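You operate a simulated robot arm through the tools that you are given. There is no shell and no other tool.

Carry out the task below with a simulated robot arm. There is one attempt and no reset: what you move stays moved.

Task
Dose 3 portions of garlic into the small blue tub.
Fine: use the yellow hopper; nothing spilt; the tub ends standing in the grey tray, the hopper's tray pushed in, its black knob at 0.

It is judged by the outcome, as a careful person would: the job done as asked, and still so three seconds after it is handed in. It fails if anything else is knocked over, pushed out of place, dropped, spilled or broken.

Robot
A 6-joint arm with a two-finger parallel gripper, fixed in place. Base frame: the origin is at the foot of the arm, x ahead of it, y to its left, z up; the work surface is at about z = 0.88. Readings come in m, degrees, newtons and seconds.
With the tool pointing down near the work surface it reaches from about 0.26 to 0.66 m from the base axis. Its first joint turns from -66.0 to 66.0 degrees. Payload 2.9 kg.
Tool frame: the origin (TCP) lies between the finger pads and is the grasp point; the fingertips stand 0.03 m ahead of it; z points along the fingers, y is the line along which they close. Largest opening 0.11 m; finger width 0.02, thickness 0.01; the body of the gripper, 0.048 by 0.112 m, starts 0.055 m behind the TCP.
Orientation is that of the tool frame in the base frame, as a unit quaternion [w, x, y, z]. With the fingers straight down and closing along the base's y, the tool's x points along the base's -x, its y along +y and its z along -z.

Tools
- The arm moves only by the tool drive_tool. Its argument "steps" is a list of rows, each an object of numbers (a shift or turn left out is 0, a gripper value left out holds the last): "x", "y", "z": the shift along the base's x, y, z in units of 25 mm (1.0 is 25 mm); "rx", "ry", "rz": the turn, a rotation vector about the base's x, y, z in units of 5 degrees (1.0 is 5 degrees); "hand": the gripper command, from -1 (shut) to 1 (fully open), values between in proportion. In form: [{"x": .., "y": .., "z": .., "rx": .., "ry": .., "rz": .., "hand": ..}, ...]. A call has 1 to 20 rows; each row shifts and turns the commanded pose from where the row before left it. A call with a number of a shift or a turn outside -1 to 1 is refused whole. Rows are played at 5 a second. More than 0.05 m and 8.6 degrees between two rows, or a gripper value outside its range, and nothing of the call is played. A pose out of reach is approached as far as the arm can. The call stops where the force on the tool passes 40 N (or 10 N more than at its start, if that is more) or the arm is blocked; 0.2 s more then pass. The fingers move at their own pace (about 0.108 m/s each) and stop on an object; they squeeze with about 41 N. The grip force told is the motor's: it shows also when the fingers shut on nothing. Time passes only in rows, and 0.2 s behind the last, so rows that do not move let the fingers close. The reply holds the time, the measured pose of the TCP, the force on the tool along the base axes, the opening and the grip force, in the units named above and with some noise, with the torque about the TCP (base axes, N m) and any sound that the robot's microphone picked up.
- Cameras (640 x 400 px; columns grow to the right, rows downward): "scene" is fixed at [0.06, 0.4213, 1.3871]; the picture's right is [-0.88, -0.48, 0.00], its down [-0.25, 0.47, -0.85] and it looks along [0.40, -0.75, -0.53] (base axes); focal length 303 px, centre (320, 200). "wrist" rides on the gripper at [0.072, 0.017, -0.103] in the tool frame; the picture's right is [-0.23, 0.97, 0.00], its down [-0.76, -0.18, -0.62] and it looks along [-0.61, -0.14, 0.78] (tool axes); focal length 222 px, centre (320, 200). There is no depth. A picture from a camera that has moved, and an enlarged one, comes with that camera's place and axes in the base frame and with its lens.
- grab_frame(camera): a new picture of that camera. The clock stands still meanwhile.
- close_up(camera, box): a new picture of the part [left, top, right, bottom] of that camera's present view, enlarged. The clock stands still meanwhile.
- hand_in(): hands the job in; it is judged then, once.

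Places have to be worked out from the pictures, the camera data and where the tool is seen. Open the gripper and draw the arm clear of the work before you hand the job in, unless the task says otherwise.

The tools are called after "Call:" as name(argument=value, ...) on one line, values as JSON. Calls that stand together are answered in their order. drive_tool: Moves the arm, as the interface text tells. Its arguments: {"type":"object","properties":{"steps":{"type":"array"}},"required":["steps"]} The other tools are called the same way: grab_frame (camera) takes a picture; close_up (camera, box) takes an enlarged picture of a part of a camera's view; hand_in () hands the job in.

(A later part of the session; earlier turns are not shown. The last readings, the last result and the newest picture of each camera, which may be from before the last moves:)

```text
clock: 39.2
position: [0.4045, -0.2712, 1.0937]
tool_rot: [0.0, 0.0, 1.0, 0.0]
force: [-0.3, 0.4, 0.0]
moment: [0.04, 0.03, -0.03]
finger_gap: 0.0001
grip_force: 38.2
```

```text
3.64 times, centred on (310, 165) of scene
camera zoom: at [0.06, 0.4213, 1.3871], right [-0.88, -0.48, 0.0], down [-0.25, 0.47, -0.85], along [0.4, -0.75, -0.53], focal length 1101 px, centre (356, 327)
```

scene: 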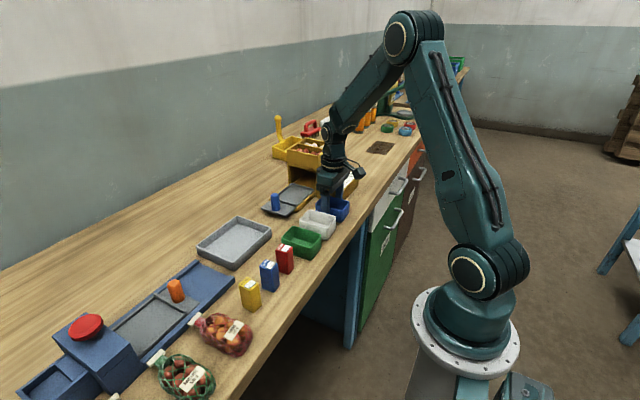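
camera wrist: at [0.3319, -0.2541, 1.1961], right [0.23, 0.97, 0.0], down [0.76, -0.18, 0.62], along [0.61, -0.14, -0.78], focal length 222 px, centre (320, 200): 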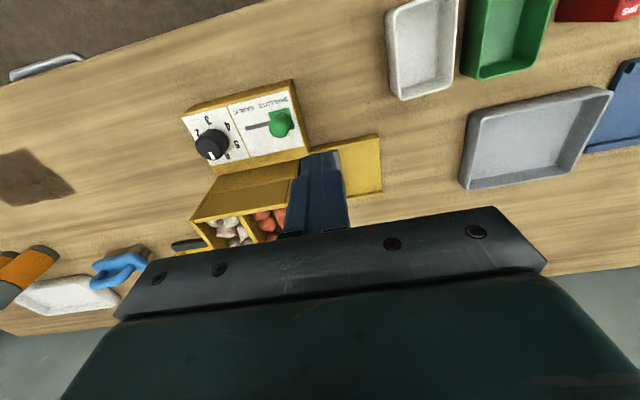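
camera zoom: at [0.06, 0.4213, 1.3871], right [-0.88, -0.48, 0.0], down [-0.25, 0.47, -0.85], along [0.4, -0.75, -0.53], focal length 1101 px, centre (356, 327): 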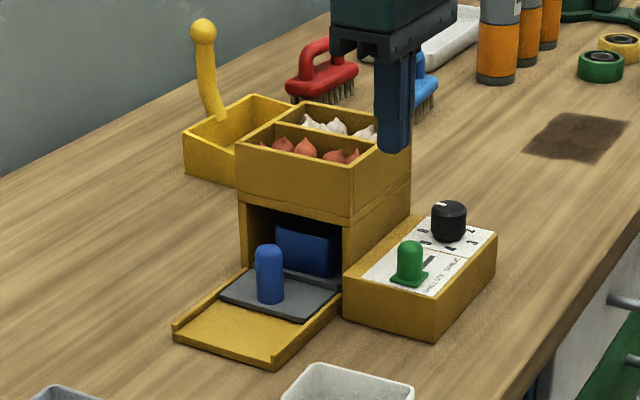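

Call:
close_up(camera="wrist", box=[170, 70, 350, 230])

Call:
close_up(camera="wrist", box=[180, 75, 320, 175])

Call:
close_up(camera="scene", box=[310, 150, 370, 205])

```text
2.50 times, centred on (260, 150) of wrist
camera zoom: at [0.3319, -0.2541, 1.1961], right [0.23, 0.97, 0.0], down [0.76, -0.18, 0.62], along [0.61, -0.14, -0.78], focal length 555 px, centre (470, 325)
```

zoom: 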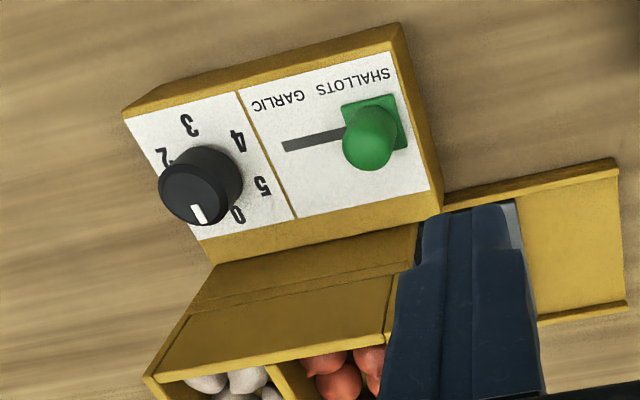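

```text
4.00 times, centred on (250, 125) of wrist
camera zoom: at [0.3319, -0.2541, 1.1961], right [0.23, 0.97, 0.0], down [0.76, -0.18, 0.62], along [0.61, -0.14, -0.78], focal length 888 px, centre (600, 500)
```

zoom: 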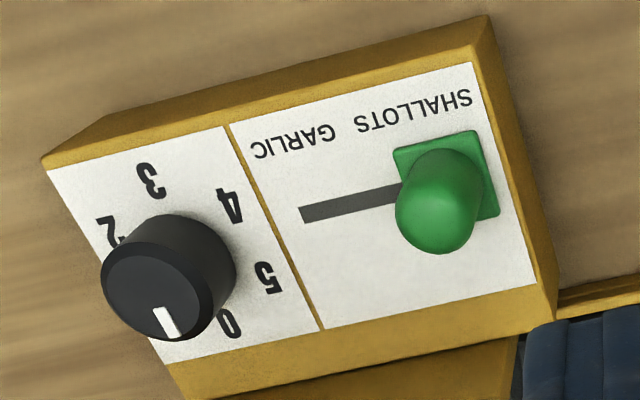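

```text
7.27 times, centred on (340, 178) of scene
camera zoom: at [0.06, 0.4213, 1.3871], right [-0.88, -0.48, 0.0], down [-0.25, 0.47, -0.85], along [0.4, -0.75, -0.53], focal length 2202 px, centre (174, 364)
```

zoom: 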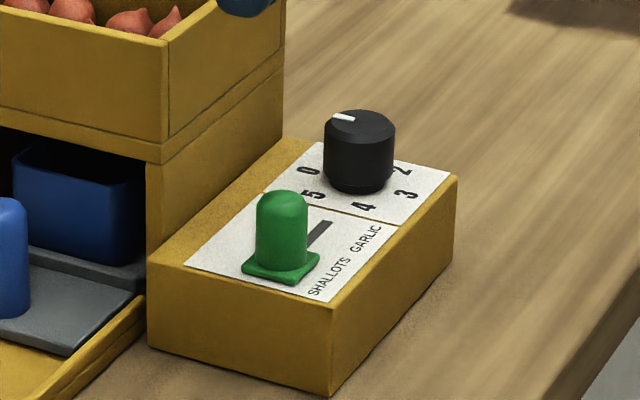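

The slider knob is at about (0.411, −0.320) with radius ~11 mm, and its labels suggest ~40 mm of travel towards −y. The dial is at about (0.410, −0.404). I lower the shut fingers just +y of the slider.

Call:
drive_tool(steps=[{"x": 0.26, "z": -1}, {"z": -1}, {"z": -1}, {"z": -1}, {"z": -1}, {}])

Call:
close_up(camera="scene", box=[290, 120, 370, 205])

Call:
grab_frame(camera="wrist")

```text
clock: 40.6
position: [0.4118, -0.2692, 0.9694]
tool_rot: [0.0, 0.0, 1.0, -0.001]
force: [-0.3, -0.3, 0.0]
moment: [-0.01, -0.06, -0.02]
finger_gap: 0.0
grip_force: 37.3
```

```text
4.71 times, centred on (330, 162) of scene
camera zoom: at [0.06, 0.4213, 1.3871], right [-0.88, -0.48, 0.0], down [-0.25, 0.47, -0.85], along [0.4, -0.75, -0.53], focal length 1425 px, centre (273, 376)
```

zoom: 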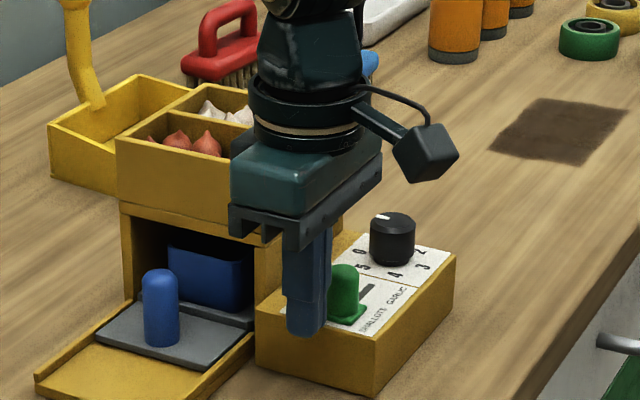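

```text
taken
camera wrist: at [0.3391, -0.2525, 1.0714], right [0.23, 0.97, 0.0], down [0.76, -0.18, 0.62], along [0.61, -0.14, -0.78], focal length 222 px, centre (320, 200)
```

wrist: 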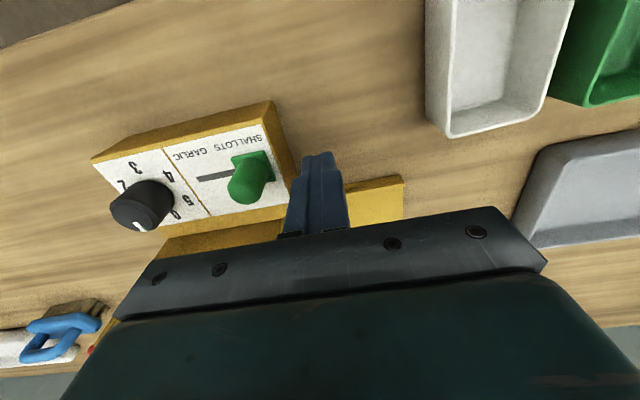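

Aligned with the slider. I push towards −y with small rows.

Call:
drive_tool(steps=[{"y": -0.4}, {"y": -0.4}, {"y": -0.2}, {"y": -0.2}, {"y": -0.2}, {}])

Call:
close_up(camera="scene", box=[290, 120, 370, 205])

Call:
close_up(camera="wrist", box=[150, 80, 390, 240])

```text
clock: 42.0
position: [0.4113, -0.3054, 0.9703]
tool_rot: [0.0, 0.0, 1.0, 0.0]
force: [0.5, -0.1, -0.2]
moment: [0.01, -0.01, 0.01]
finger_gap: 0.0
grip_force: 38.1
```

```text
4.71 times, centred on (330, 162) of scene
camera zoom: at [0.06, 0.4213, 1.3871], right [-0.88, -0.48, 0.0], down [-0.25, 0.47, -0.85], along [0.4, -0.75, -0.53], focal length 1425 px, centre (273, 376)
```

zoom: 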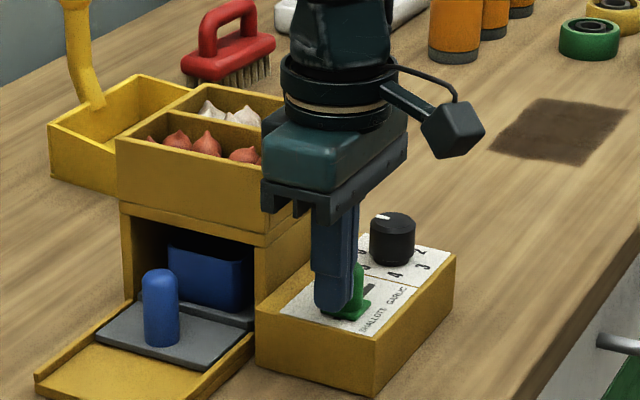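

```text
2.50 times, centred on (270, 160) of wrist
camera zoom: at [0.3383, -0.289, 1.0718], right [0.23, 0.97, 0.0], down [0.76, -0.18, 0.62], along [0.61, -0.14, -0.78], focal length 555 px, centre (445, 300)
```

zoom: 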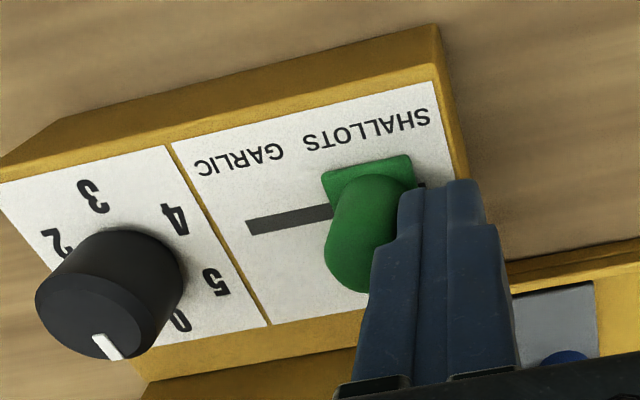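

The slider is moving. I keep pushing in 4 mm rows.

Call:
drive_tool(steps=[{"y": -0.16}, {"y": -0.16}, {"y": -0.16}, {"y": -0.16}, {"y": -0.16}, {"y": -0.16}, {}])

Call:
close_up(camera="wrist", box=[150, 80, 390, 240])

```text
clock: 43.6
position: [0.4111, -0.3304, 0.9707]
tool_rot: [0.0, -0.001, 1.0, 0.0]
force: [0.3, 0.4, -1.0]
moment: [0.03, -0.01, 0.0]
finger_gap: 0.0
grip_force: 37.7
```

```text
2.50 times, centred on (270, 160) of wrist
camera zoom: at [0.3387, -0.3139, 1.0716], right [0.23, 0.97, 0.0], down [0.76, -0.18, 0.62], along [0.61, -0.14, -0.78], focal length 555 px, centre (445, 300)
```

zoom: 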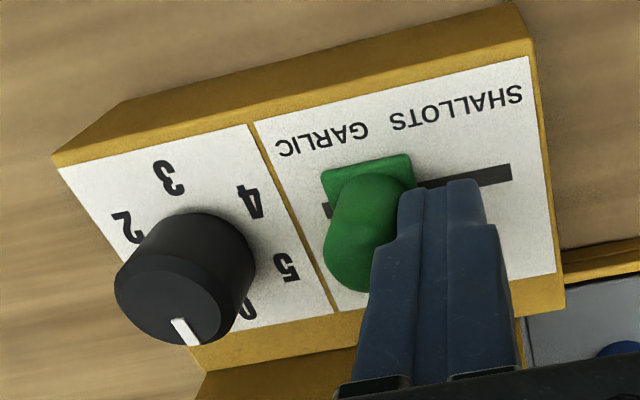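

Nearly at GARLIC. I continue in 2 mm rows until the end stop.

Call:
drive_tool(steps=[{"y": -0.1}, {"y": -0.1}, {"y": -0.1}, {}])

Call:
close_up(camera="wrist", box=[150, 80, 390, 240])

```text
clock: 44.6
position: [0.4106, -0.3376, 0.9696]
tool_rot: [0.0, 0.0, 1.0, 0.0]
force: [-0.6, 0.1, 0.4]
moment: [-0.01, 0.01, -0.01]
finger_gap: 0.0
grip_force: 37.8
```

```text
2.50 times, centred on (270, 160) of wrist
camera zoom: at [0.3382, -0.3212, 1.0721], right [0.23, 0.97, 0.0], down [0.76, -0.18, 0.62], along [0.61, -0.14, -0.78], focal length 555 px, centre (445, 300)
```

zoom: 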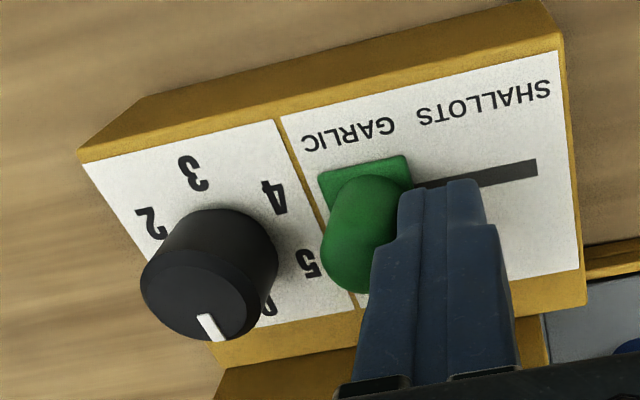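

The slot's end is now covered. I push a few more 1 mm rows to feel for the stop.

Call:
drive_tool(steps=[{"y": -0.06}, {"y": -0.06}, {}])

```text
clock: 45.4
position: [0.4115, -0.3397, 0.9705]
tool_rot: [-0.001, 0.001, 1.0, 0.001]
force: [-2.2, 2.9, -0.7]
moment: [0.05, 0.01, 0.0]
finger_gap: 0.0
grip_force: 37.9
```

Call:
drive_tool(steps=[{"y": -0.06}, {"y": -0.06}, {}])

```text
clock: 46.2
position: [0.4108, -0.3403, 0.9688]
tool_rot: [-0.002, -0.003, 1.0, 0.001]
force: [0.8, 28.5, 4.5]
moment: [0.47, -0.01, -0.01]
finger_gap: 0.0002
grip_force: 37.8
```

28 N with no further motion, so the slider is at its end stop. I back off, rise, and view the panel.

Call:
drive_tool(steps=[{"y": 0.3}, {"y": 0.4}, {"z": 1}, {"z": 1}, {"z": 1}, {"z": 0.5}, {"y": -0.5}, {"y": -0.5}, {}])

Call:
close_up(camera="wrist", box=[160, 70, 380, 230])

Call:
close_up(camera="scene", box=[290, 120, 370, 205])

```text
clock: 48.2
position: [0.4121, -0.351, 1.0579]
tool_rot: [0.0, 0.0, 1.0, 0.001]
force: [0.5, -0.1, 0.6]
moment: [-0.01, 0.03, 0.07]
finger_gap: 0.0001
grip_force: 37.9
```

```text
2.50 times, centred on (270, 150) of wrist
camera zoom: at [0.34, -0.3338, 1.1592], right [0.23, 0.97, 0.0], down [0.76, -0.18, 0.62], along [0.61, -0.14, -0.78], focal length 555 px, centre (445, 325)
```

zoom: 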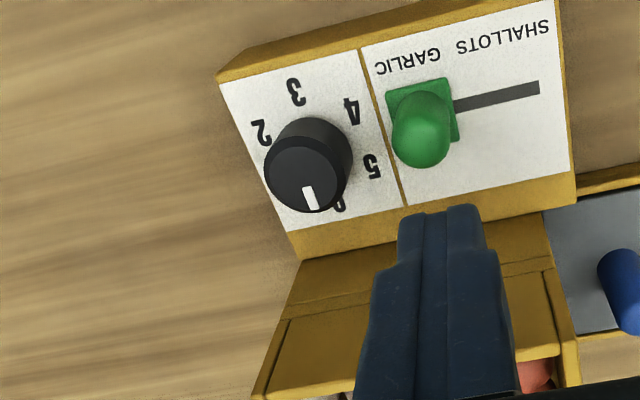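

```text
4.71 times, centred on (330, 162) of scene
camera zoom: at [0.06, 0.4213, 1.3871], right [-0.88, -0.48, 0.0], down [-0.25, 0.47, -0.85], along [0.4, -0.75, -0.53], focal length 1425 px, centre (273, 376)
```

zoom: 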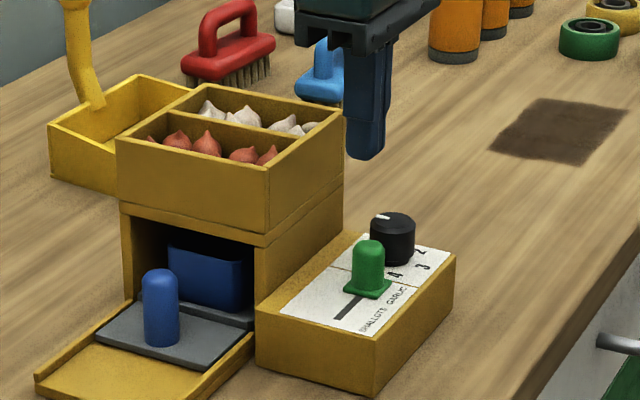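

The slider is at GARLIC. The dial, about 32 mm across, sits near (0.412, −0.405). I hover above it with the tool turned +35° so the opened fingers clear the slider knob, then check alignment.

Call:
drive_tool(steps=[{"y": -0.36, "rz": 1, "hand": -0.09}, {"y": -0.36, "rz": 1}, {"y": -0.36, "rz": 1}, {"y": -0.36, "rz": 1}, {"y": -0.36, "rz": 1}, {"y": -0.36, "rz": 1}, {"rz": 1}, {"z": -0.8}, {}])

Call:
grab_frame(camera="wrist")

Call:
close_up(camera="scene", box=[290, 120, 370, 205])

```text
clock: 50.2
position: [0.4095, -0.4041, 1.0354]
tool_rot: [0.0, -0.301, 0.954, 0.001]
force: [0.4, -0.1, -0.2]
moment: [0.0, 0.02, -0.01]
finger_gap: 0.0503
grip_force: 0.0
```

```text
taken
camera wrist: at [0.3411, -0.4329, 1.1383], right [-0.37, 0.93, 0.0], down [0.73, 0.29, 0.62], along [0.58, 0.23, -0.78], focal length 222 px, centre (320, 200)
```

wrist: 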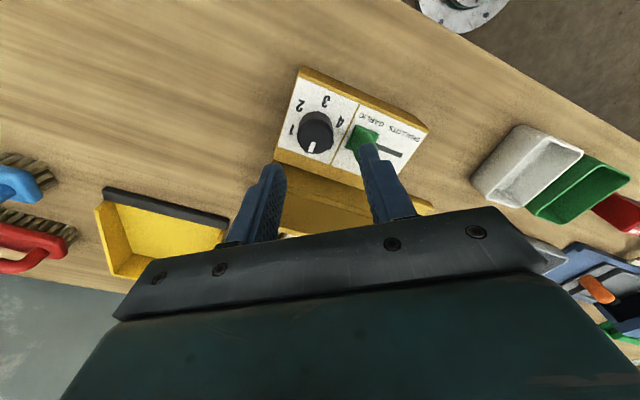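

```text
4.71 times, centred on (330, 162) of scene
camera zoom: at [0.06, 0.4213, 1.3871], right [-0.88, -0.48, 0.0], down [-0.25, 0.47, -0.85], along [0.4, -0.75, -0.53], focal length 1425 px, centre (273, 376)
```

zoom: 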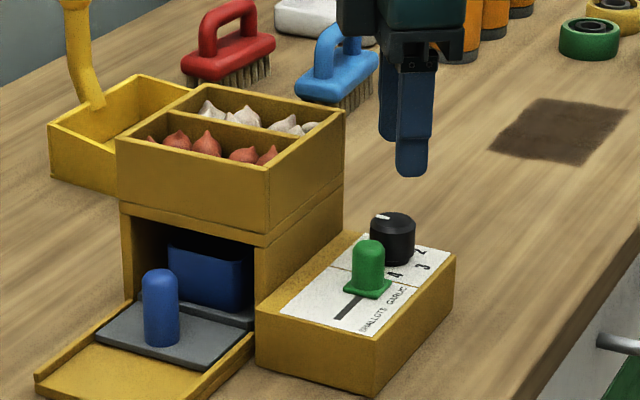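

Call:
close_up(camera="wrist", box=[250, 60, 440, 200])

```text
2.86 times, centred on (345, 130) of wrist
camera zoom: at [0.3411, -0.4329, 1.1383], right [-0.37, 0.93, 0.0], down [0.73, 0.29, 0.62], along [0.58, 0.23, -0.78], focal length 635 px, centre (249, 400)
```

zoom: 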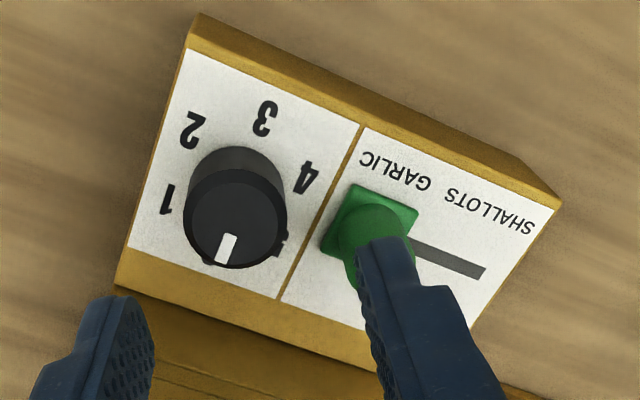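

Using the dial's labels as reference, its axis is at about (0.415, −0.408), its top at z≈0.95, and the pointer is at 0. I correct the position, set +30°, narrow the opening, and descend to TCP z≈0.970.

Call:
drive_tool(steps=[{"x": 0.22, "y": -0.16, "rz": -1, "hand": -0.164}, {"z": -0.7}, {"z": -0.7}, {"z": -0.6}, {"z": -0.3}, {"z": -0.3}, {}])

Call:
close_up(camera="wrist", box=[220, 80, 440, 240])

Call:
close_up(camera="scene", box=[290, 120, 370, 205])

```text
clock: 51.8
position: [0.4162, -0.4089, 0.9728]
tool_rot: [0.0, -0.259, 0.966, 0.0]
force: [-0.5, 0.5, 0.2]
moment: [-0.01, -0.01, 0.03]
finger_gap: 0.0461
grip_force: 0.1
```

```text
2.50 times, centred on (330, 160) of wrist
camera zoom: at [0.345, -0.4309, 1.0748], right [-0.29, 0.96, 0.0], down [0.75, 0.23, 0.62], along [0.6, 0.18, -0.78], focal length 555 px, centre (295, 300)
```

zoom: 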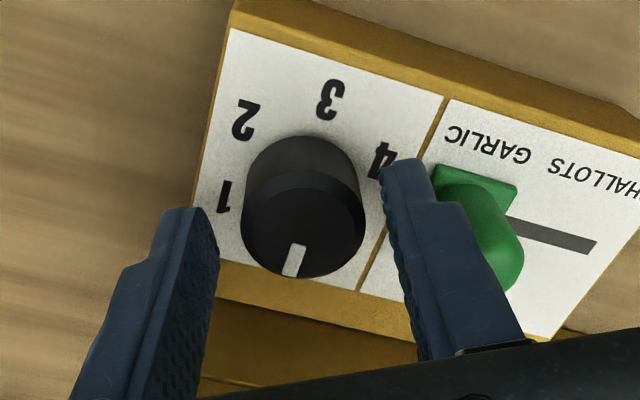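

```text
4.71 times, centred on (330, 162) of scene
camera zoom: at [0.06, 0.4213, 1.3871], right [-0.88, -0.48, 0.0], down [-0.25, 0.47, -0.85], along [0.4, -0.75, -0.53], focal length 1425 px, centre (273, 376)
```

zoom: 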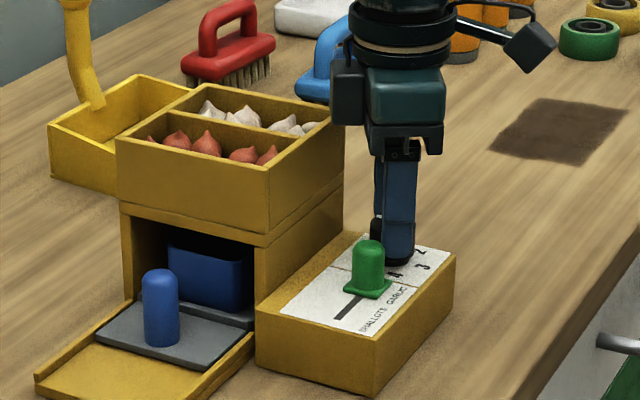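

The dial is well centred between the fingertips. A slight nudge, then I close.

Call:
drive_tool(steps=[{"x": 0.05, "y": 0.04, "z": -0.12}, {"hand": -1}, {}, {}])

```text
clock: 52.8
position: [0.4164, -0.4069, 0.9699]
tool_rot: [-0.002, -0.26, 0.966, 0.002]
force: [-12.8, 18.6, 4.9]
moment: [0.0, 0.2, -0.02]
finger_gap: 0.0313
grip_force: 44.8
```

Gripped at 31 mm, but with 22 N side load along the closing line. I shift about 2.5 mm along (−0.5, 0.87) to relieve it.

Call:
drive_tool(steps=[{"x": -0.05, "y": 0.09}, {}])

```text
clock: 53.4
position: [0.4166, -0.4064, 0.9696]
tool_rot: [0.001, -0.259, 0.966, 0.0]
force: [-6.9, 3.0, -3.9]
moment: [-0.05, 0.35, -0.02]
finger_gap: 0.0316
grip_force: 44.5
```

Load is low now. I turn clockwise 60° (to 1) and listen.

Call:
drive_tool(steps=[{"rz": -1}, {"rz": -1}, {"rz": -1}, {"rz": -1}, {"rz": -1}, {"rz": -1}, {"rz": -1}, {"rz": -1}, {"rz": -1}, {"rz": -1}, {"rz": -1}, {"rz": -1}, {}])

Call:
close_up(camera="wrist", box=[220, 80, 440, 240])

Call:
close_up(camera="scene", box=[270, 120, 370, 205])

```text
clock: 56.2
position: [0.4166, -0.4068, 0.9686]
tool_rot: [0.002, 0.263, 0.965, -0.001]
force: [-4.8, -32.3, -7.7]
moment: [-0.15, 0.62, 0.07]
finger_gap: 0.0314
grip_force: 45.0
```

```text
2.50 times, centred on (330, 160) of wrist
camera zoom: at [0.3617, -0.3563, 1.0714], right [0.69, 0.72, 0.0], down [0.57, -0.54, 0.63], along [0.45, -0.43, -0.78], focal length 555 px, centre (295, 300)
```

zoom: 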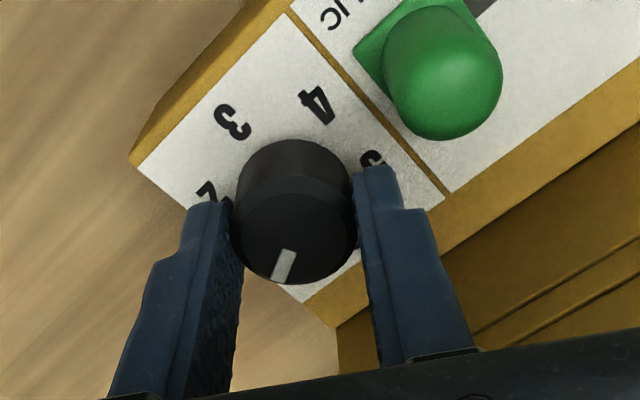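

```text
4.71 times, centred on (320, 162) of scene
camera zoom: at [0.06, 0.4203, 1.3875], right [-0.88, -0.48, 0.0], down [-0.25, 0.47, -0.85], along [0.4, -0.75, -0.53], focal length 1425 px, centre (320, 376)
```

zoom: 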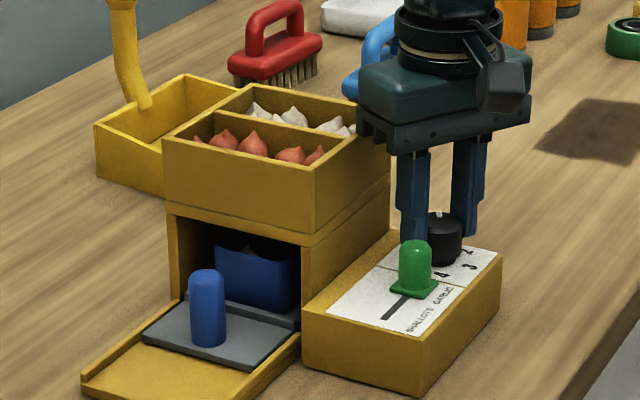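

The dial turned with the tool to about 1. There seems to be something in the tub now, so I zoom in.

Call:
close_up(camera="scene", box=[300, 155, 340, 190])

Call:
close_up(camera="scene", box=[300, 130, 350, 165])

```text
11.43 times, centred on (320, 172) of scene
camera zoom: at [0.06, 0.4203, 1.3875], right [-0.88, -0.48, 0.0], down [-0.25, 0.47, -0.85], along [0.4, -0.75, -0.53], focal length 3460 px, centre (320, 514)
```

zoom: 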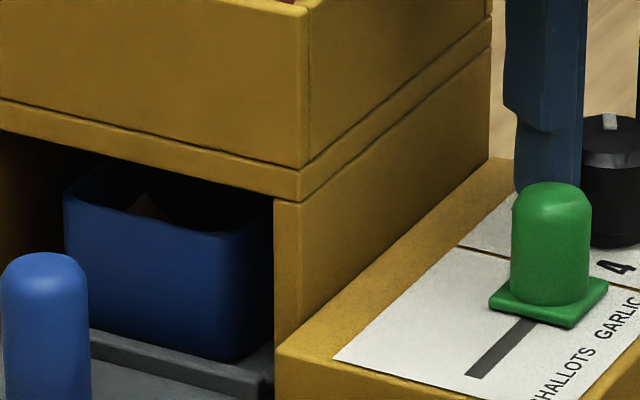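

```text
11.43 times, centred on (325, 148) of scene
camera zoom: at [0.06, 0.4203, 1.3875], right [-0.88, -0.48, 0.0], down [-0.25, 0.47, -0.85], along [0.4, -0.75, -0.53], focal length 3460 px, centre (263, 800)
```

zoom: 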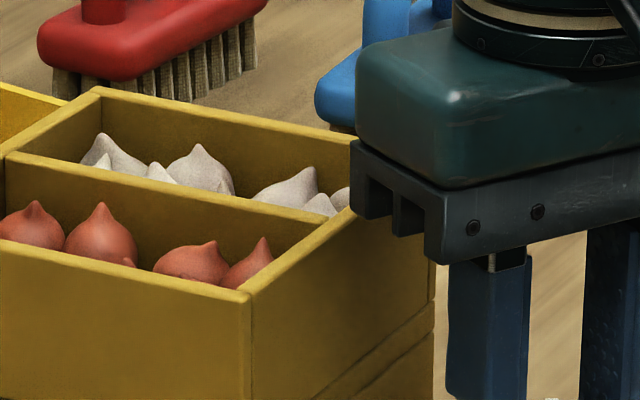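

One garlic piece appears to have dropped into the tub at setting 1. I relieve the side load and wait a little to see whether more drop on their own.

Call:
drive_tool(steps=[{"y": -0.12}, {}, {}, {}, {}])

Call:
close_up(camera="scene", box=[300, 155, 340, 190])

Call:
close_up(camera="wrist", box=[250, 120, 370, 210])

```text
clock: 57.4
position: [0.416, -0.4077, 0.9696]
tool_rot: [0.0, 0.258, 0.966, 0.0]
force: [-14.7, -7.9, 20.2]
moment: [0.27, 1.13, 0.08]
finger_gap: 0.0315
grip_force: 44.8
```

```text
11.43 times, centred on (320, 172) of scene
camera zoom: at [0.0593, 0.4213, 1.3872], right [-0.88, -0.48, 0.0], down [-0.25, 0.47, -0.85], along [0.4, -0.75, -0.53], focal length 3460 px, centre (320, 514)
```

zoom: 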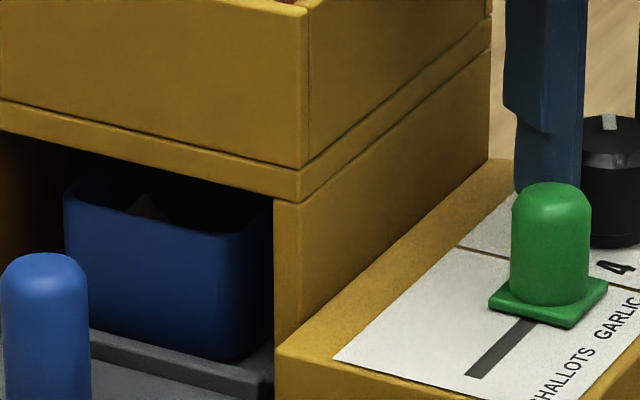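

```text
4.44 times, centred on (310, 165) of wrist
camera zoom: at [0.3615, -0.3571, 1.0716], right [0.68, 0.73, 0.0], down [0.57, -0.53, 0.62], along [0.45, -0.43, -0.78], focal length 987 px, centre (364, 356)
```

zoom: 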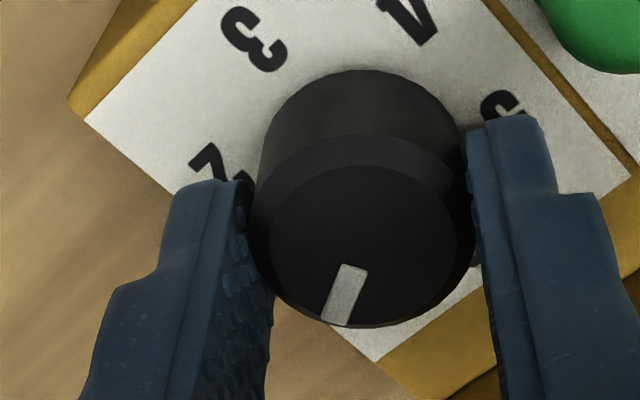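

Still one piece at setting 1, so it doses as the dial advances. I release, lift, turn back +60°, re-grip and turn to 2.

Call:
drive_tool(steps=[{"hand": -0.164}, {}, {"z": 0.4}, {"z": 0.6}, {"z": 0.4, "rz": 1}, {"rz": 1}, {"rz": 1}, {"rz": 1}, {"rz": 1}, {"rz": 1}, {"rz": 1}, {"rz": 1}, {"rz": 1}, {"rz": 1}, {"rz": 1}, {"rz": 1}, {}])

Call:
close_up(camera="wrist", box=[220, 60, 440, 220])

Call:
close_up(camera="scene", box=[290, 130, 360, 190])

```text
clock: 61.0
position: [0.4142, -0.4074, 1.0037]
tool_rot: [0.0, -0.261, 0.965, 0.001]
force: [0.4, 0.1, 1.1]
moment: [0.0, 0.01, -0.02]
finger_gap: 0.0458
grip_force: 0.0
```

```text
2.50 times, centred on (330, 140) of wrist
camera zoom: at [0.3446, -0.4303, 1.1064], right [-0.29, 0.96, 0.0], down [0.75, 0.23, 0.62], along [0.6, 0.18, -0.78], focal length 555 px, centre (295, 350)
```

zoom: 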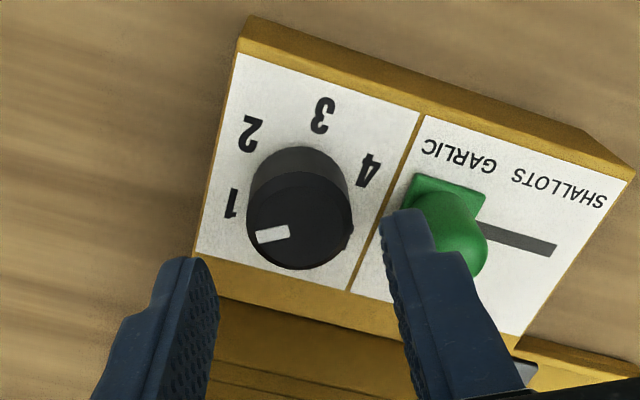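

```text
6.67 times, centred on (325, 160) of scene
camera zoom: at [0.06, 0.4213, 1.3871], right [-0.88, -0.48, 0.0], down [-0.25, 0.47, -0.85], along [0.4, -0.75, -0.53], focal length 2018 px, centre (287, 467)
```

zoom: 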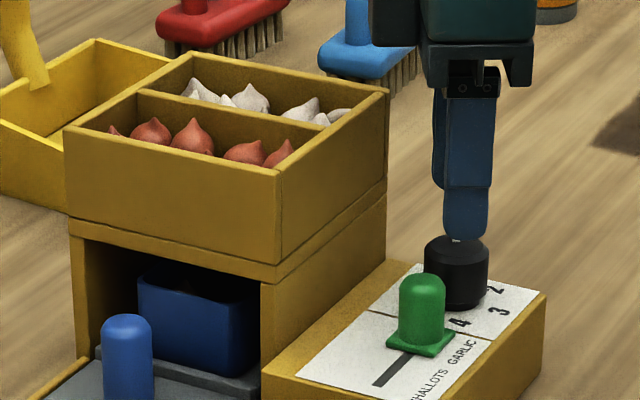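

Pointer is at 1. I re-grip at +30° and turn another 60° to 2.

Call:
drive_tool(steps=[{"x": 0.07, "z": -0.6}, {"z": -0.5}, {"z": -0.26}, {"hand": -1}, {}, {}, {}])

```text
clock: 62.6
position: [0.4171, -0.4058, 0.9699]
tool_rot: [-0.002, -0.259, 0.966, 0.003]
force: [-15.1, 25.1, 5.1]
moment: [0.21, -0.18, -0.07]
finger_gap: 0.0318
grip_force: 45.4
```

Same offset pattern as before; I relieve it, then turn while drifting slightly −y to keep the load low.

Call:
drive_tool(steps=[{"x": -0.05, "y": 0.1}, {}])

Call:
drive_tool(steps=[{"rz": -1, "y": -0.012}, {"rz": -1, "y": -0.012}, {"rz": -1, "y": -0.012}, {"rz": -1, "y": -0.012}, {"rz": -1, "y": -0.012}, {"rz": -1, "y": -0.012}, {"rz": -1, "y": -0.012}, {"rz": -1, "y": -0.012}, {"rz": -1, "y": -0.012}, {"rz": -1, "y": -0.012}, {"rz": -1, "y": -0.012}, {"rz": -1, "y": -0.012}, {}, {}, {}, {}])

Call:
close_up(camera="scene", box=[300, 155, 340, 190])

Call:
close_up(camera="wrist", box=[220, 80, 440, 240])

Call:
close_up(camera="scene", box=[290, 120, 350, 165])

```text
clock: 63.2
position: [0.4171, -0.4057, 0.9699]
tool_rot: [0.001, -0.258, 0.966, 0.0]
force: [-1.9, 1.0, -7.7]
moment: [0.2, 0.8, 0.0]
finger_gap: 0.0313
grip_force: 45.4
```

```text
clock: 66.6
position: [0.4167, -0.4077, 0.9685]
tool_rot: [-0.002, 0.26, 0.966, 0.001]
force: [-9.6, 9.0, -15.8]
moment: [0.21, 1.07, -0.04]
finger_gap: 0.0317
grip_force: 44.8
```

```text
11.43 times, centred on (320, 172) of scene
camera zoom: at [0.06, 0.4213, 1.3871], right [-0.88, -0.48, 0.0], down [-0.25, 0.47, -0.85], along [0.4, -0.75, -0.53], focal length 3460 px, centre (320, 514)
```

zoom: 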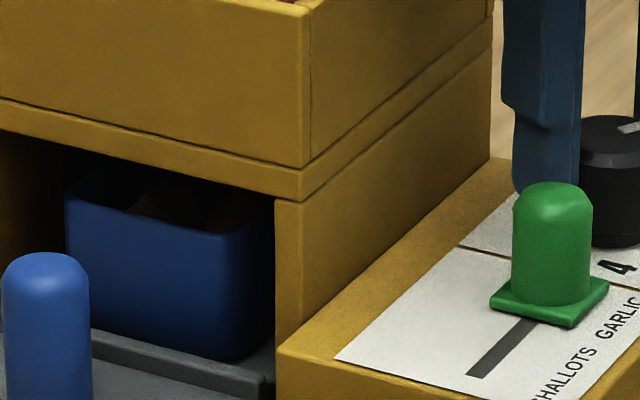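

```text
2.50 times, centred on (330, 160) of wrist
camera zoom: at [0.3631, -0.3581, 1.0727], right [0.68, 0.73, 0.0], down [0.57, -0.54, 0.62], along [0.45, -0.42, -0.78], focal length 555 px, centre (295, 300)
```

zoom: 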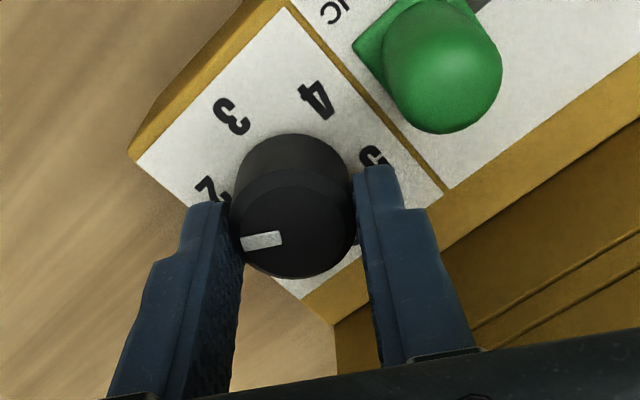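

```text
8.89 times, centred on (320, 142) of scene
camera zoom: at [0.06, 0.4213, 1.3871], right [-0.88, -0.48, 0.0], down [-0.25, 0.47, -0.85], along [0.4, -0.75, -0.53], focal length 2691 px, centre (320, 711)
```

zoom: 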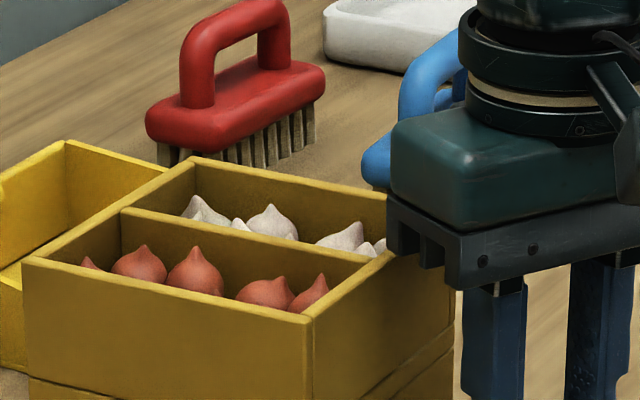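

Two pieces in the tub now and the pointer is at 2, one per step. I re-grip for the third step.

Call:
drive_tool(steps=[{"hand": -0.164}, {}, {"z": 0.4}, {"z": 0.6}, {"z": 0.4, "rz": 1}, {"rz": 1}, {"rz": 1}, {"rz": 1}, {"rz": 1}, {"rz": 1}, {"rz": 1}, {"rz": 1}, {"rz": 1}, {"rz": 1}, {"rz": 1}, {"rz": 1}, {}])

Call:
close_up(camera="wrist", box=[220, 60, 440, 220])

Call:
close_up(camera="scene", box=[300, 155, 340, 190])

```text
clock: 70.2
position: [0.4179, -0.4089, 1.0045]
tool_rot: [0.0, -0.26, 0.966, 0.0]
force: [0.0, 0.0, 0.7]
moment: [-0.02, -0.03, -0.01]
finger_gap: 0.0459
grip_force: 0.0
```

```text
2.50 times, centred on (330, 140) of wrist
camera zoom: at [0.346, -0.4311, 1.1078], right [-0.29, 0.96, 0.0], down [0.75, 0.23, 0.62], along [0.6, 0.18, -0.78], focal length 555 px, centre (295, 350)
```

zoom: 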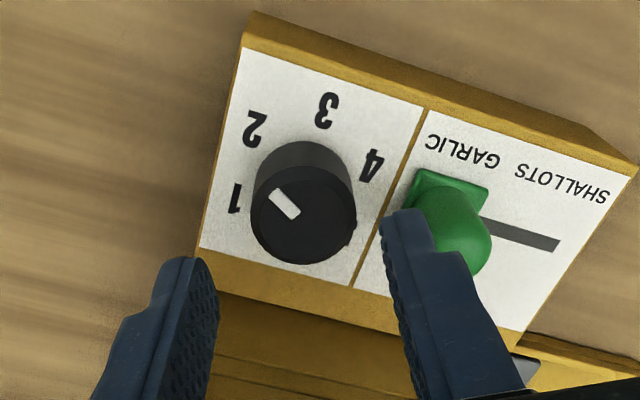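

```text
11.43 times, centred on (320, 172) of scene
camera zoom: at [0.06, 0.4213, 1.3871], right [-0.88, -0.48, 0.0], down [-0.25, 0.47, -0.85], along [0.4, -0.75, -0.53], focal length 3460 px, centre (320, 514)
```

zoom: 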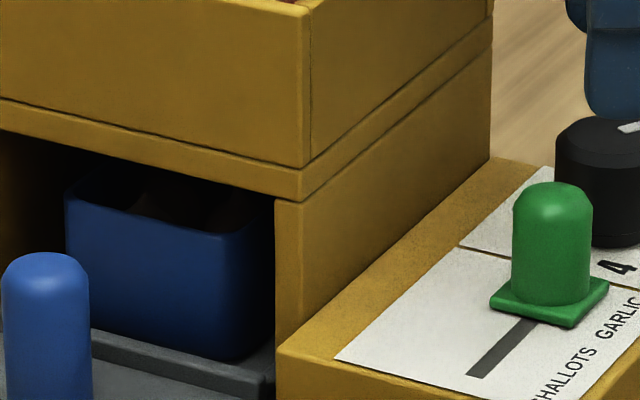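

Pointer at 2. I pre-correct the position, descend and grip again.

Call:
drive_tool(steps=[{"x": -0.05, "y": 0.12, "z": -0.6}, {"z": -0.5}, {"z": -0.28}, {"hand": -1}, {}, {}, {}])

```text
clock: 71.8
position: [0.4153, -0.4062, 0.9724]
tool_rot: [-0.001, -0.258, 0.966, 0.001]
force: [0.3, -2.4, -1.7]
moment: [-0.06, -0.18, 0.01]
finger_gap: 0.0314
grip_force: 45.0
```

Clean grip with no side load. I turn 60° clockwise to 3.

Call:
drive_tool(steps=[{"rz": -1, "y": -0.012}, {"rz": -1, "y": -0.012}, {"rz": -1, "y": -0.012}, {"rz": -1, "y": -0.012}, {"rz": -1, "y": -0.012}, {"rz": -1, "y": -0.012}, {"rz": -1, "y": -0.012}, {"rz": -1, "y": -0.012}, {"rz": -1, "y": -0.012}, {"rz": -1, "y": -0.012}, {"rz": -1}, {"rz": -1}, {}, {}, {}, {}])

Call:
close_up(camera="scene", box=[300, 155, 340, 190])

Call:
close_up(camera="wrist", box=[220, 80, 440, 240])

```text
clock: 75.2
position: [0.4151, -0.4077, 0.9704]
tool_rot: [-0.001, 0.256, 0.967, 0.001]
force: [1.2, 27.7, 11.0]
moment: [0.54, -0.03, -0.02]
finger_gap: 0.0316
grip_force: 45.1
```

```text
11.43 times, centred on (320, 172) of scene
camera zoom: at [0.0598, 0.4222, 1.3869], right [-0.88, -0.48, 0.0], down [-0.25, 0.47, -0.85], along [0.4, -0.75, -0.53], focal length 3460 px, centre (320, 514)
```

zoom: 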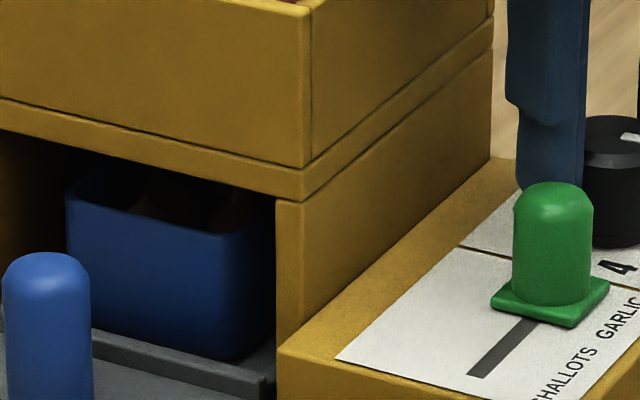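

```text
2.50 times, centred on (330, 160) of wrist
camera zoom: at [0.3616, -0.3576, 1.0739], right [0.68, 0.73, 0.0], down [0.57, -0.53, 0.62], along [0.45, -0.42, -0.78], focal length 555 px, centre (295, 300)
```

zoom: 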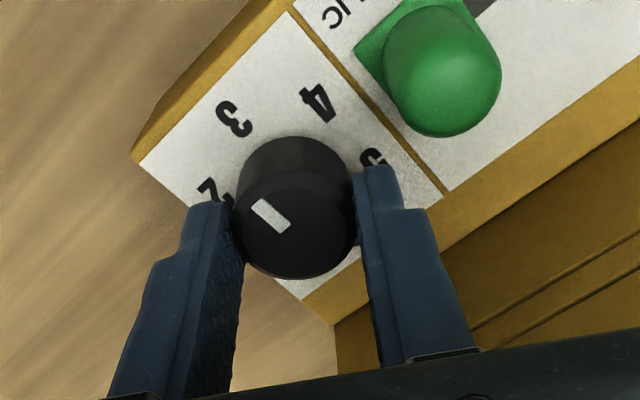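

Pointer is at 3. I release, lift clear, and look at the dial and the hopper contents.

Call:
drive_tool(steps=[{"y": 0.1}, {"hand": -0.164}, {}, {"z": 0.4}, {"z": 0.8}, {"z": 1}, {"z": 1}, {"z": 1, "rz": 1}, {"z": 1, "rz": 1}, {"rz": 1}, {"rz": 1}, {"rz": 1}, {"rz": 1}, {}])

Call:
grab_frame(camera="wrist")

Call:
close_up(camera="wrist", box=[220, 60, 440, 240])

Call:
close_up(camera="scene", box=[270, 120, 370, 205])

```text
clock: 78.2
position: [0.4156, -0.4069, 1.1026]
tool_rot: [-0.001, -0.001, 1.0, 0.0]
force: [0.0, -0.1, 0.6]
moment: [0.01, 0.0, 0.02]
finger_gap: 0.0458
grip_force: 0.1
```

```text
taken
camera wrist: at [0.3426, -0.3904, 1.2039], right [0.23, 0.97, 0.0], down [0.76, -0.18, 0.62], along [0.61, -0.14, -0.78], focal length 222 px, centre (320, 200)
```

wrist: 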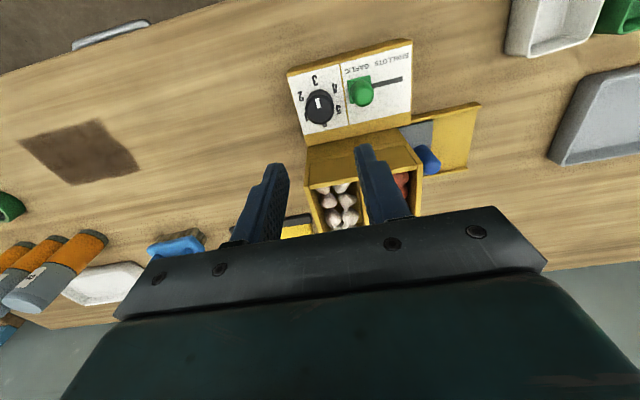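

```text
2.22 times, centred on (330, 150) of wrist
camera zoom: at [0.3426, -0.3904, 1.2039], right [0.23, 0.97, 0.0], down [0.76, -0.18, 0.62], along [0.61, -0.14, -0.78], focal length 494 px, centre (298, 311)
```

zoom: 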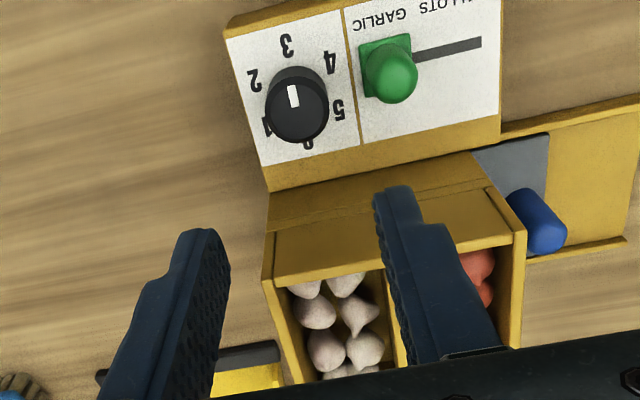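

```text
4.71 times, centred on (320, 162) of scene
camera zoom: at [0.06, 0.4213, 1.3871], right [-0.88, -0.48, 0.0], down [-0.25, 0.47, -0.85], along [0.4, -0.75, -0.53], focal length 1425 px, centre (320, 376)
```

zoom: 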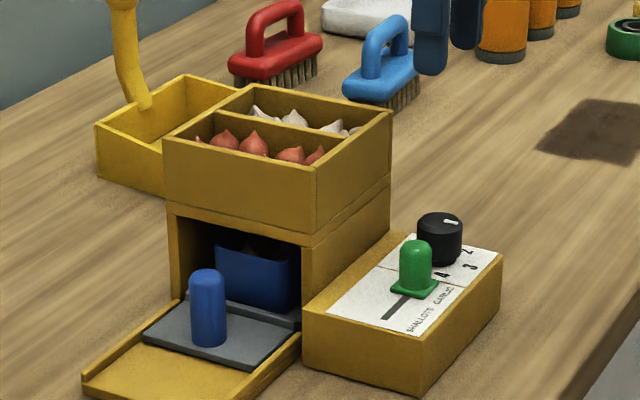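

Dial at 3. I keep it there and pull the tray out to verify the dose: swing the tool −90° and move to the +y side of the handle.

Call:
drive_tool(steps=[{"y": 1, "rz": -1}, {"y": 1, "rz": -1}, {"y": 1, "rz": -1}, {"y": 1, "rz": -1}, {"y": 1, "rz": -1}, {"y": 1, "rz": -1}, {"y": 0.5, "x": 0.3, "rz": -1}, {"x": 0.5, "rz": -1}, {"x": 0.5, "rz": -1}, {"x": 0.5, "rz": -1}, {"x": 0.5, "rz": -1}, {"x": 0.5, "rz": -1}, {"x": 0.5, "rz": -1}, {"x": 0.5, "rz": -1}, {"x": 0.56, "rz": -1}, {"rz": -1}, {"rz": -1}, {"rz": -1}, {"hand": 0}, {}])

Call:
grab_frame(camera="wrist")

```text
clock: 82.4
position: [0.5262, -0.2456, 1.1009]
tool_rot: [0.0, 0.707, 0.707, 0.0]
force: [-0.2, 0.2, -0.3]
moment: [0.0, 0.0, 0.01]
finger_gap: 0.0551
grip_force: 0.1
```

```text
taken
camera wrist: at [0.5426, -0.1734, 1.2033], right [0.97, -0.23, 0.0], down [-0.18, -0.76, 0.62], along [-0.14, -0.61, -0.78], focal length 222 px, centre (320, 200)
```

wrist: 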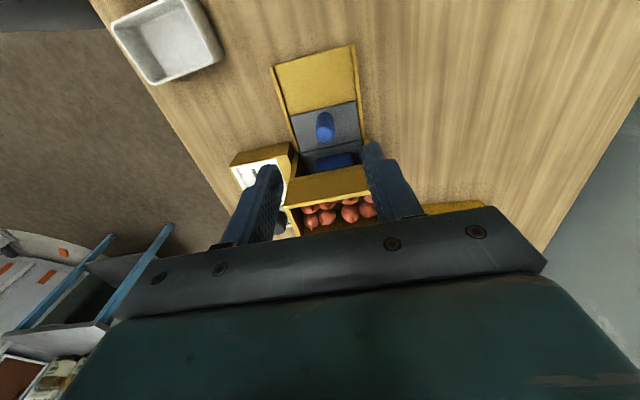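

Aligned in x with the handle. I descend on its +y side and slide the open fingers around it.

Call:
drive_tool(steps=[{"y": 0.4, "z": -1}, {"z": -1}, {"z": -1}, {"z": -1}, {"z": -1}, {"z": -1}, {"z": -0.8}, {"y": -0.4}, {"y": -0.4}, {"y": -0.5}, {}])

Call:
grab_frame(camera="wrist")

Call:
close_up(camera="scene", box=[250, 110, 350, 200])

```text
clock: 84.8
position: [0.5266, -0.2655, 0.9306]
tool_rot: [0.001, 0.707, 0.707, 0.0]
force: [-0.3, 0.4, -1.1]
moment: [-0.01, 0.0, -0.02]
finger_gap: 0.0549
grip_force: 0.1
```

```text
taken
camera wrist: at [0.5431, -0.1944, 1.0337], right [0.97, -0.23, 0.0], down [-0.18, -0.76, 0.62], along [-0.14, -0.61, -0.78], focal length 222 px, centre (320, 200)
```

wrist: 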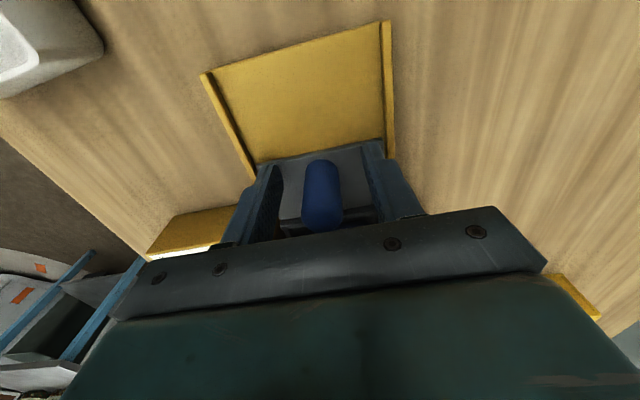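

```text
4.44 times, centred on (300, 155) of scene
camera zoom: at [0.06, 0.4213, 1.3871], right [-0.88, -0.48, 0.0], down [-0.25, 0.47, -0.85], along [0.4, -0.75, -0.53], focal length 1346 px, centre (409, 400)
```

zoom: 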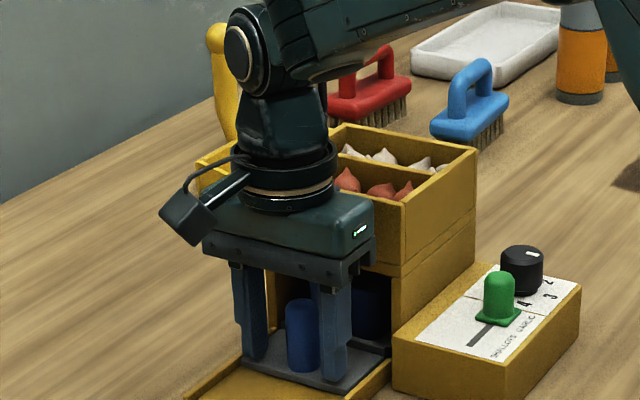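

I move 5 mm further in, then close on the handle.

Call:
drive_tool(steps=[{"y": -0.2, "x": -0.06}, {"hand": -1}, {}, {}, {}])

```text
clock: 86.0
position: [0.5257, -0.2707, 0.9296]
tool_rot: [0.001, 0.707, 0.708, 0.002]
force: [10.7, -0.3, -4.1]
moment: [-0.54, 0.25, 0.2]
finger_gap: 0.0231
grip_force: 45.2
```

Holding the handle. I pull the tray out slowly, first 5 cm.

Call:
drive_tool(steps=[{"y": 0.12, "x": 0.04}, {"y": 0.2}, {"y": 0.2}, {"y": 0.2}, {"y": 0.2}, {"y": 0.2}, {"y": 0.2}, {"y": 0.2}, {"y": 0.2}, {"y": 0.2}, {}])

Call:
close_up(camera="scene", box=[240, 110, 360, 220])

```text
clock: 88.4
position: [0.5257, -0.2211, 0.931]
tool_rot: [0.001, 0.708, 0.707, 0.0]
force: [6.6, 0.4, -2.3]
moment: [0.66, 0.02, -0.12]
finger_gap: 0.0232
grip_force: 44.5
```

```text
3.64 times, centred on (300, 165) of scene
camera zoom: at [0.0602, 0.4212, 1.3871], right [-0.88, -0.48, 0.0], down [-0.25, 0.47, -0.85], along [0.4, -0.75, -0.53], focal length 1101 px, centre (393, 327)
```

zoom: 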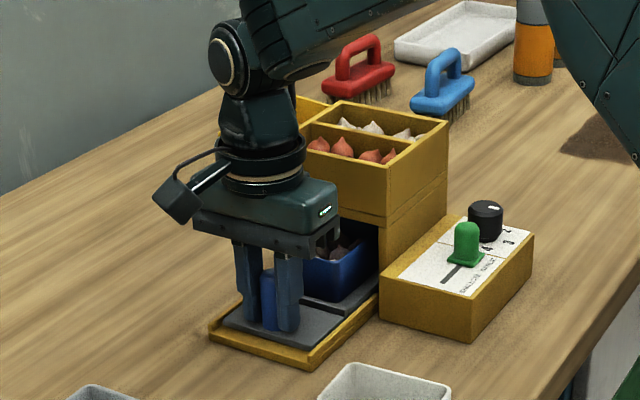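

The tub comes along with garlic in it. I pull the rest of the stroke.

Call:
drive_tool(steps=[{"y": 0.2}, {"y": 0.2}, {"y": 0.2}, {"y": 0.2}, {"y": 0.2}, {"y": 0.2}, {"y": 0.2}, {"y": 0.2}, {"y": 0.2}, {"y": 0.2}, {"y": 0.12}, {}])

Call:
close_up(camera="scene", box=[240, 130, 360, 230])

```text
clock: 91.0
position: [0.5243, -0.17, 0.931]
tool_rot: [0.0, 0.707, 0.707, 0.0]
force: [5.5, 0.2, -4.1]
moment: [-0.62, 0.2, -0.17]
finger_gap: 0.0233
grip_force: 45.5
```

```text
4.00 times, centred on (300, 180) of scene
camera zoom: at [0.0602, 0.4213, 1.3871], right [-0.88, -0.48, 0.0], down [-0.25, 0.47, -0.85], along [0.4, -0.75, -0.53], focal length 1211 px, centre (400, 280)
```

zoom: 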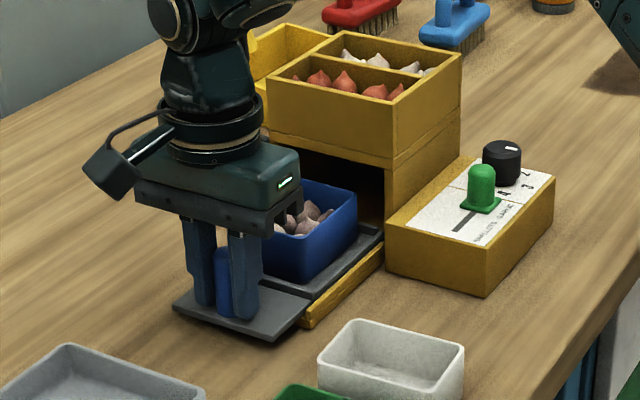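

The tray is out. I open, lift up and look into the tub.

Call:
drive_tool(steps=[{"hand": 0.2}, {}, {"z": 0.5}, {"z": 1}, {"z": 1}, {"z": 1}, {"z": 1}, {"z": 1}, {}])

Call:
grab_frame(camera="wrist")

Call:
close_up(camera="scene", box=[270, 155, 340, 215])

```text
clock: 93.0
position: [0.5238, -0.1717, 1.0713]
tool_rot: [0.0, 0.707, 0.707, 0.0]
force: [-0.5, 0.3, 0.0]
moment: [0.02, 0.02, -0.01]
finger_gap: 0.0659
grip_force: 0.0
```

```text
taken
camera wrist: at [0.5404, -0.0997, 1.1741], right [0.97, -0.23, 0.0], down [-0.18, -0.76, 0.62], along [-0.14, -0.61, -0.78], focal length 222 px, centre (320, 200)
```

wrist: 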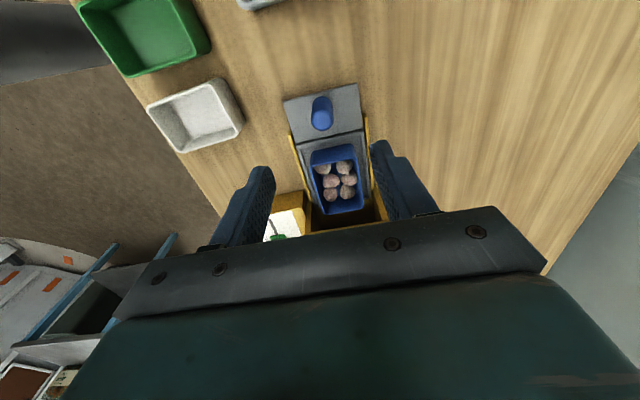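

```text
6.67 times, centred on (305, 185) of scene
camera zoom: at [0.06, 0.4213, 1.3871], right [-0.88, -0.48, 0.0], down [-0.25, 0.47, -0.85], along [0.4, -0.75, -0.53], focal length 2018 px, centre (420, 300)
```

zoom: 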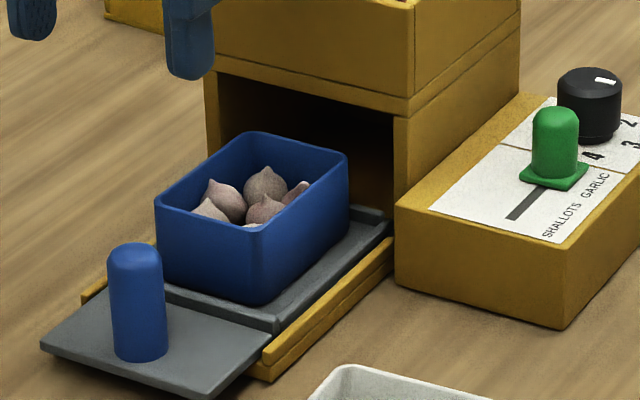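

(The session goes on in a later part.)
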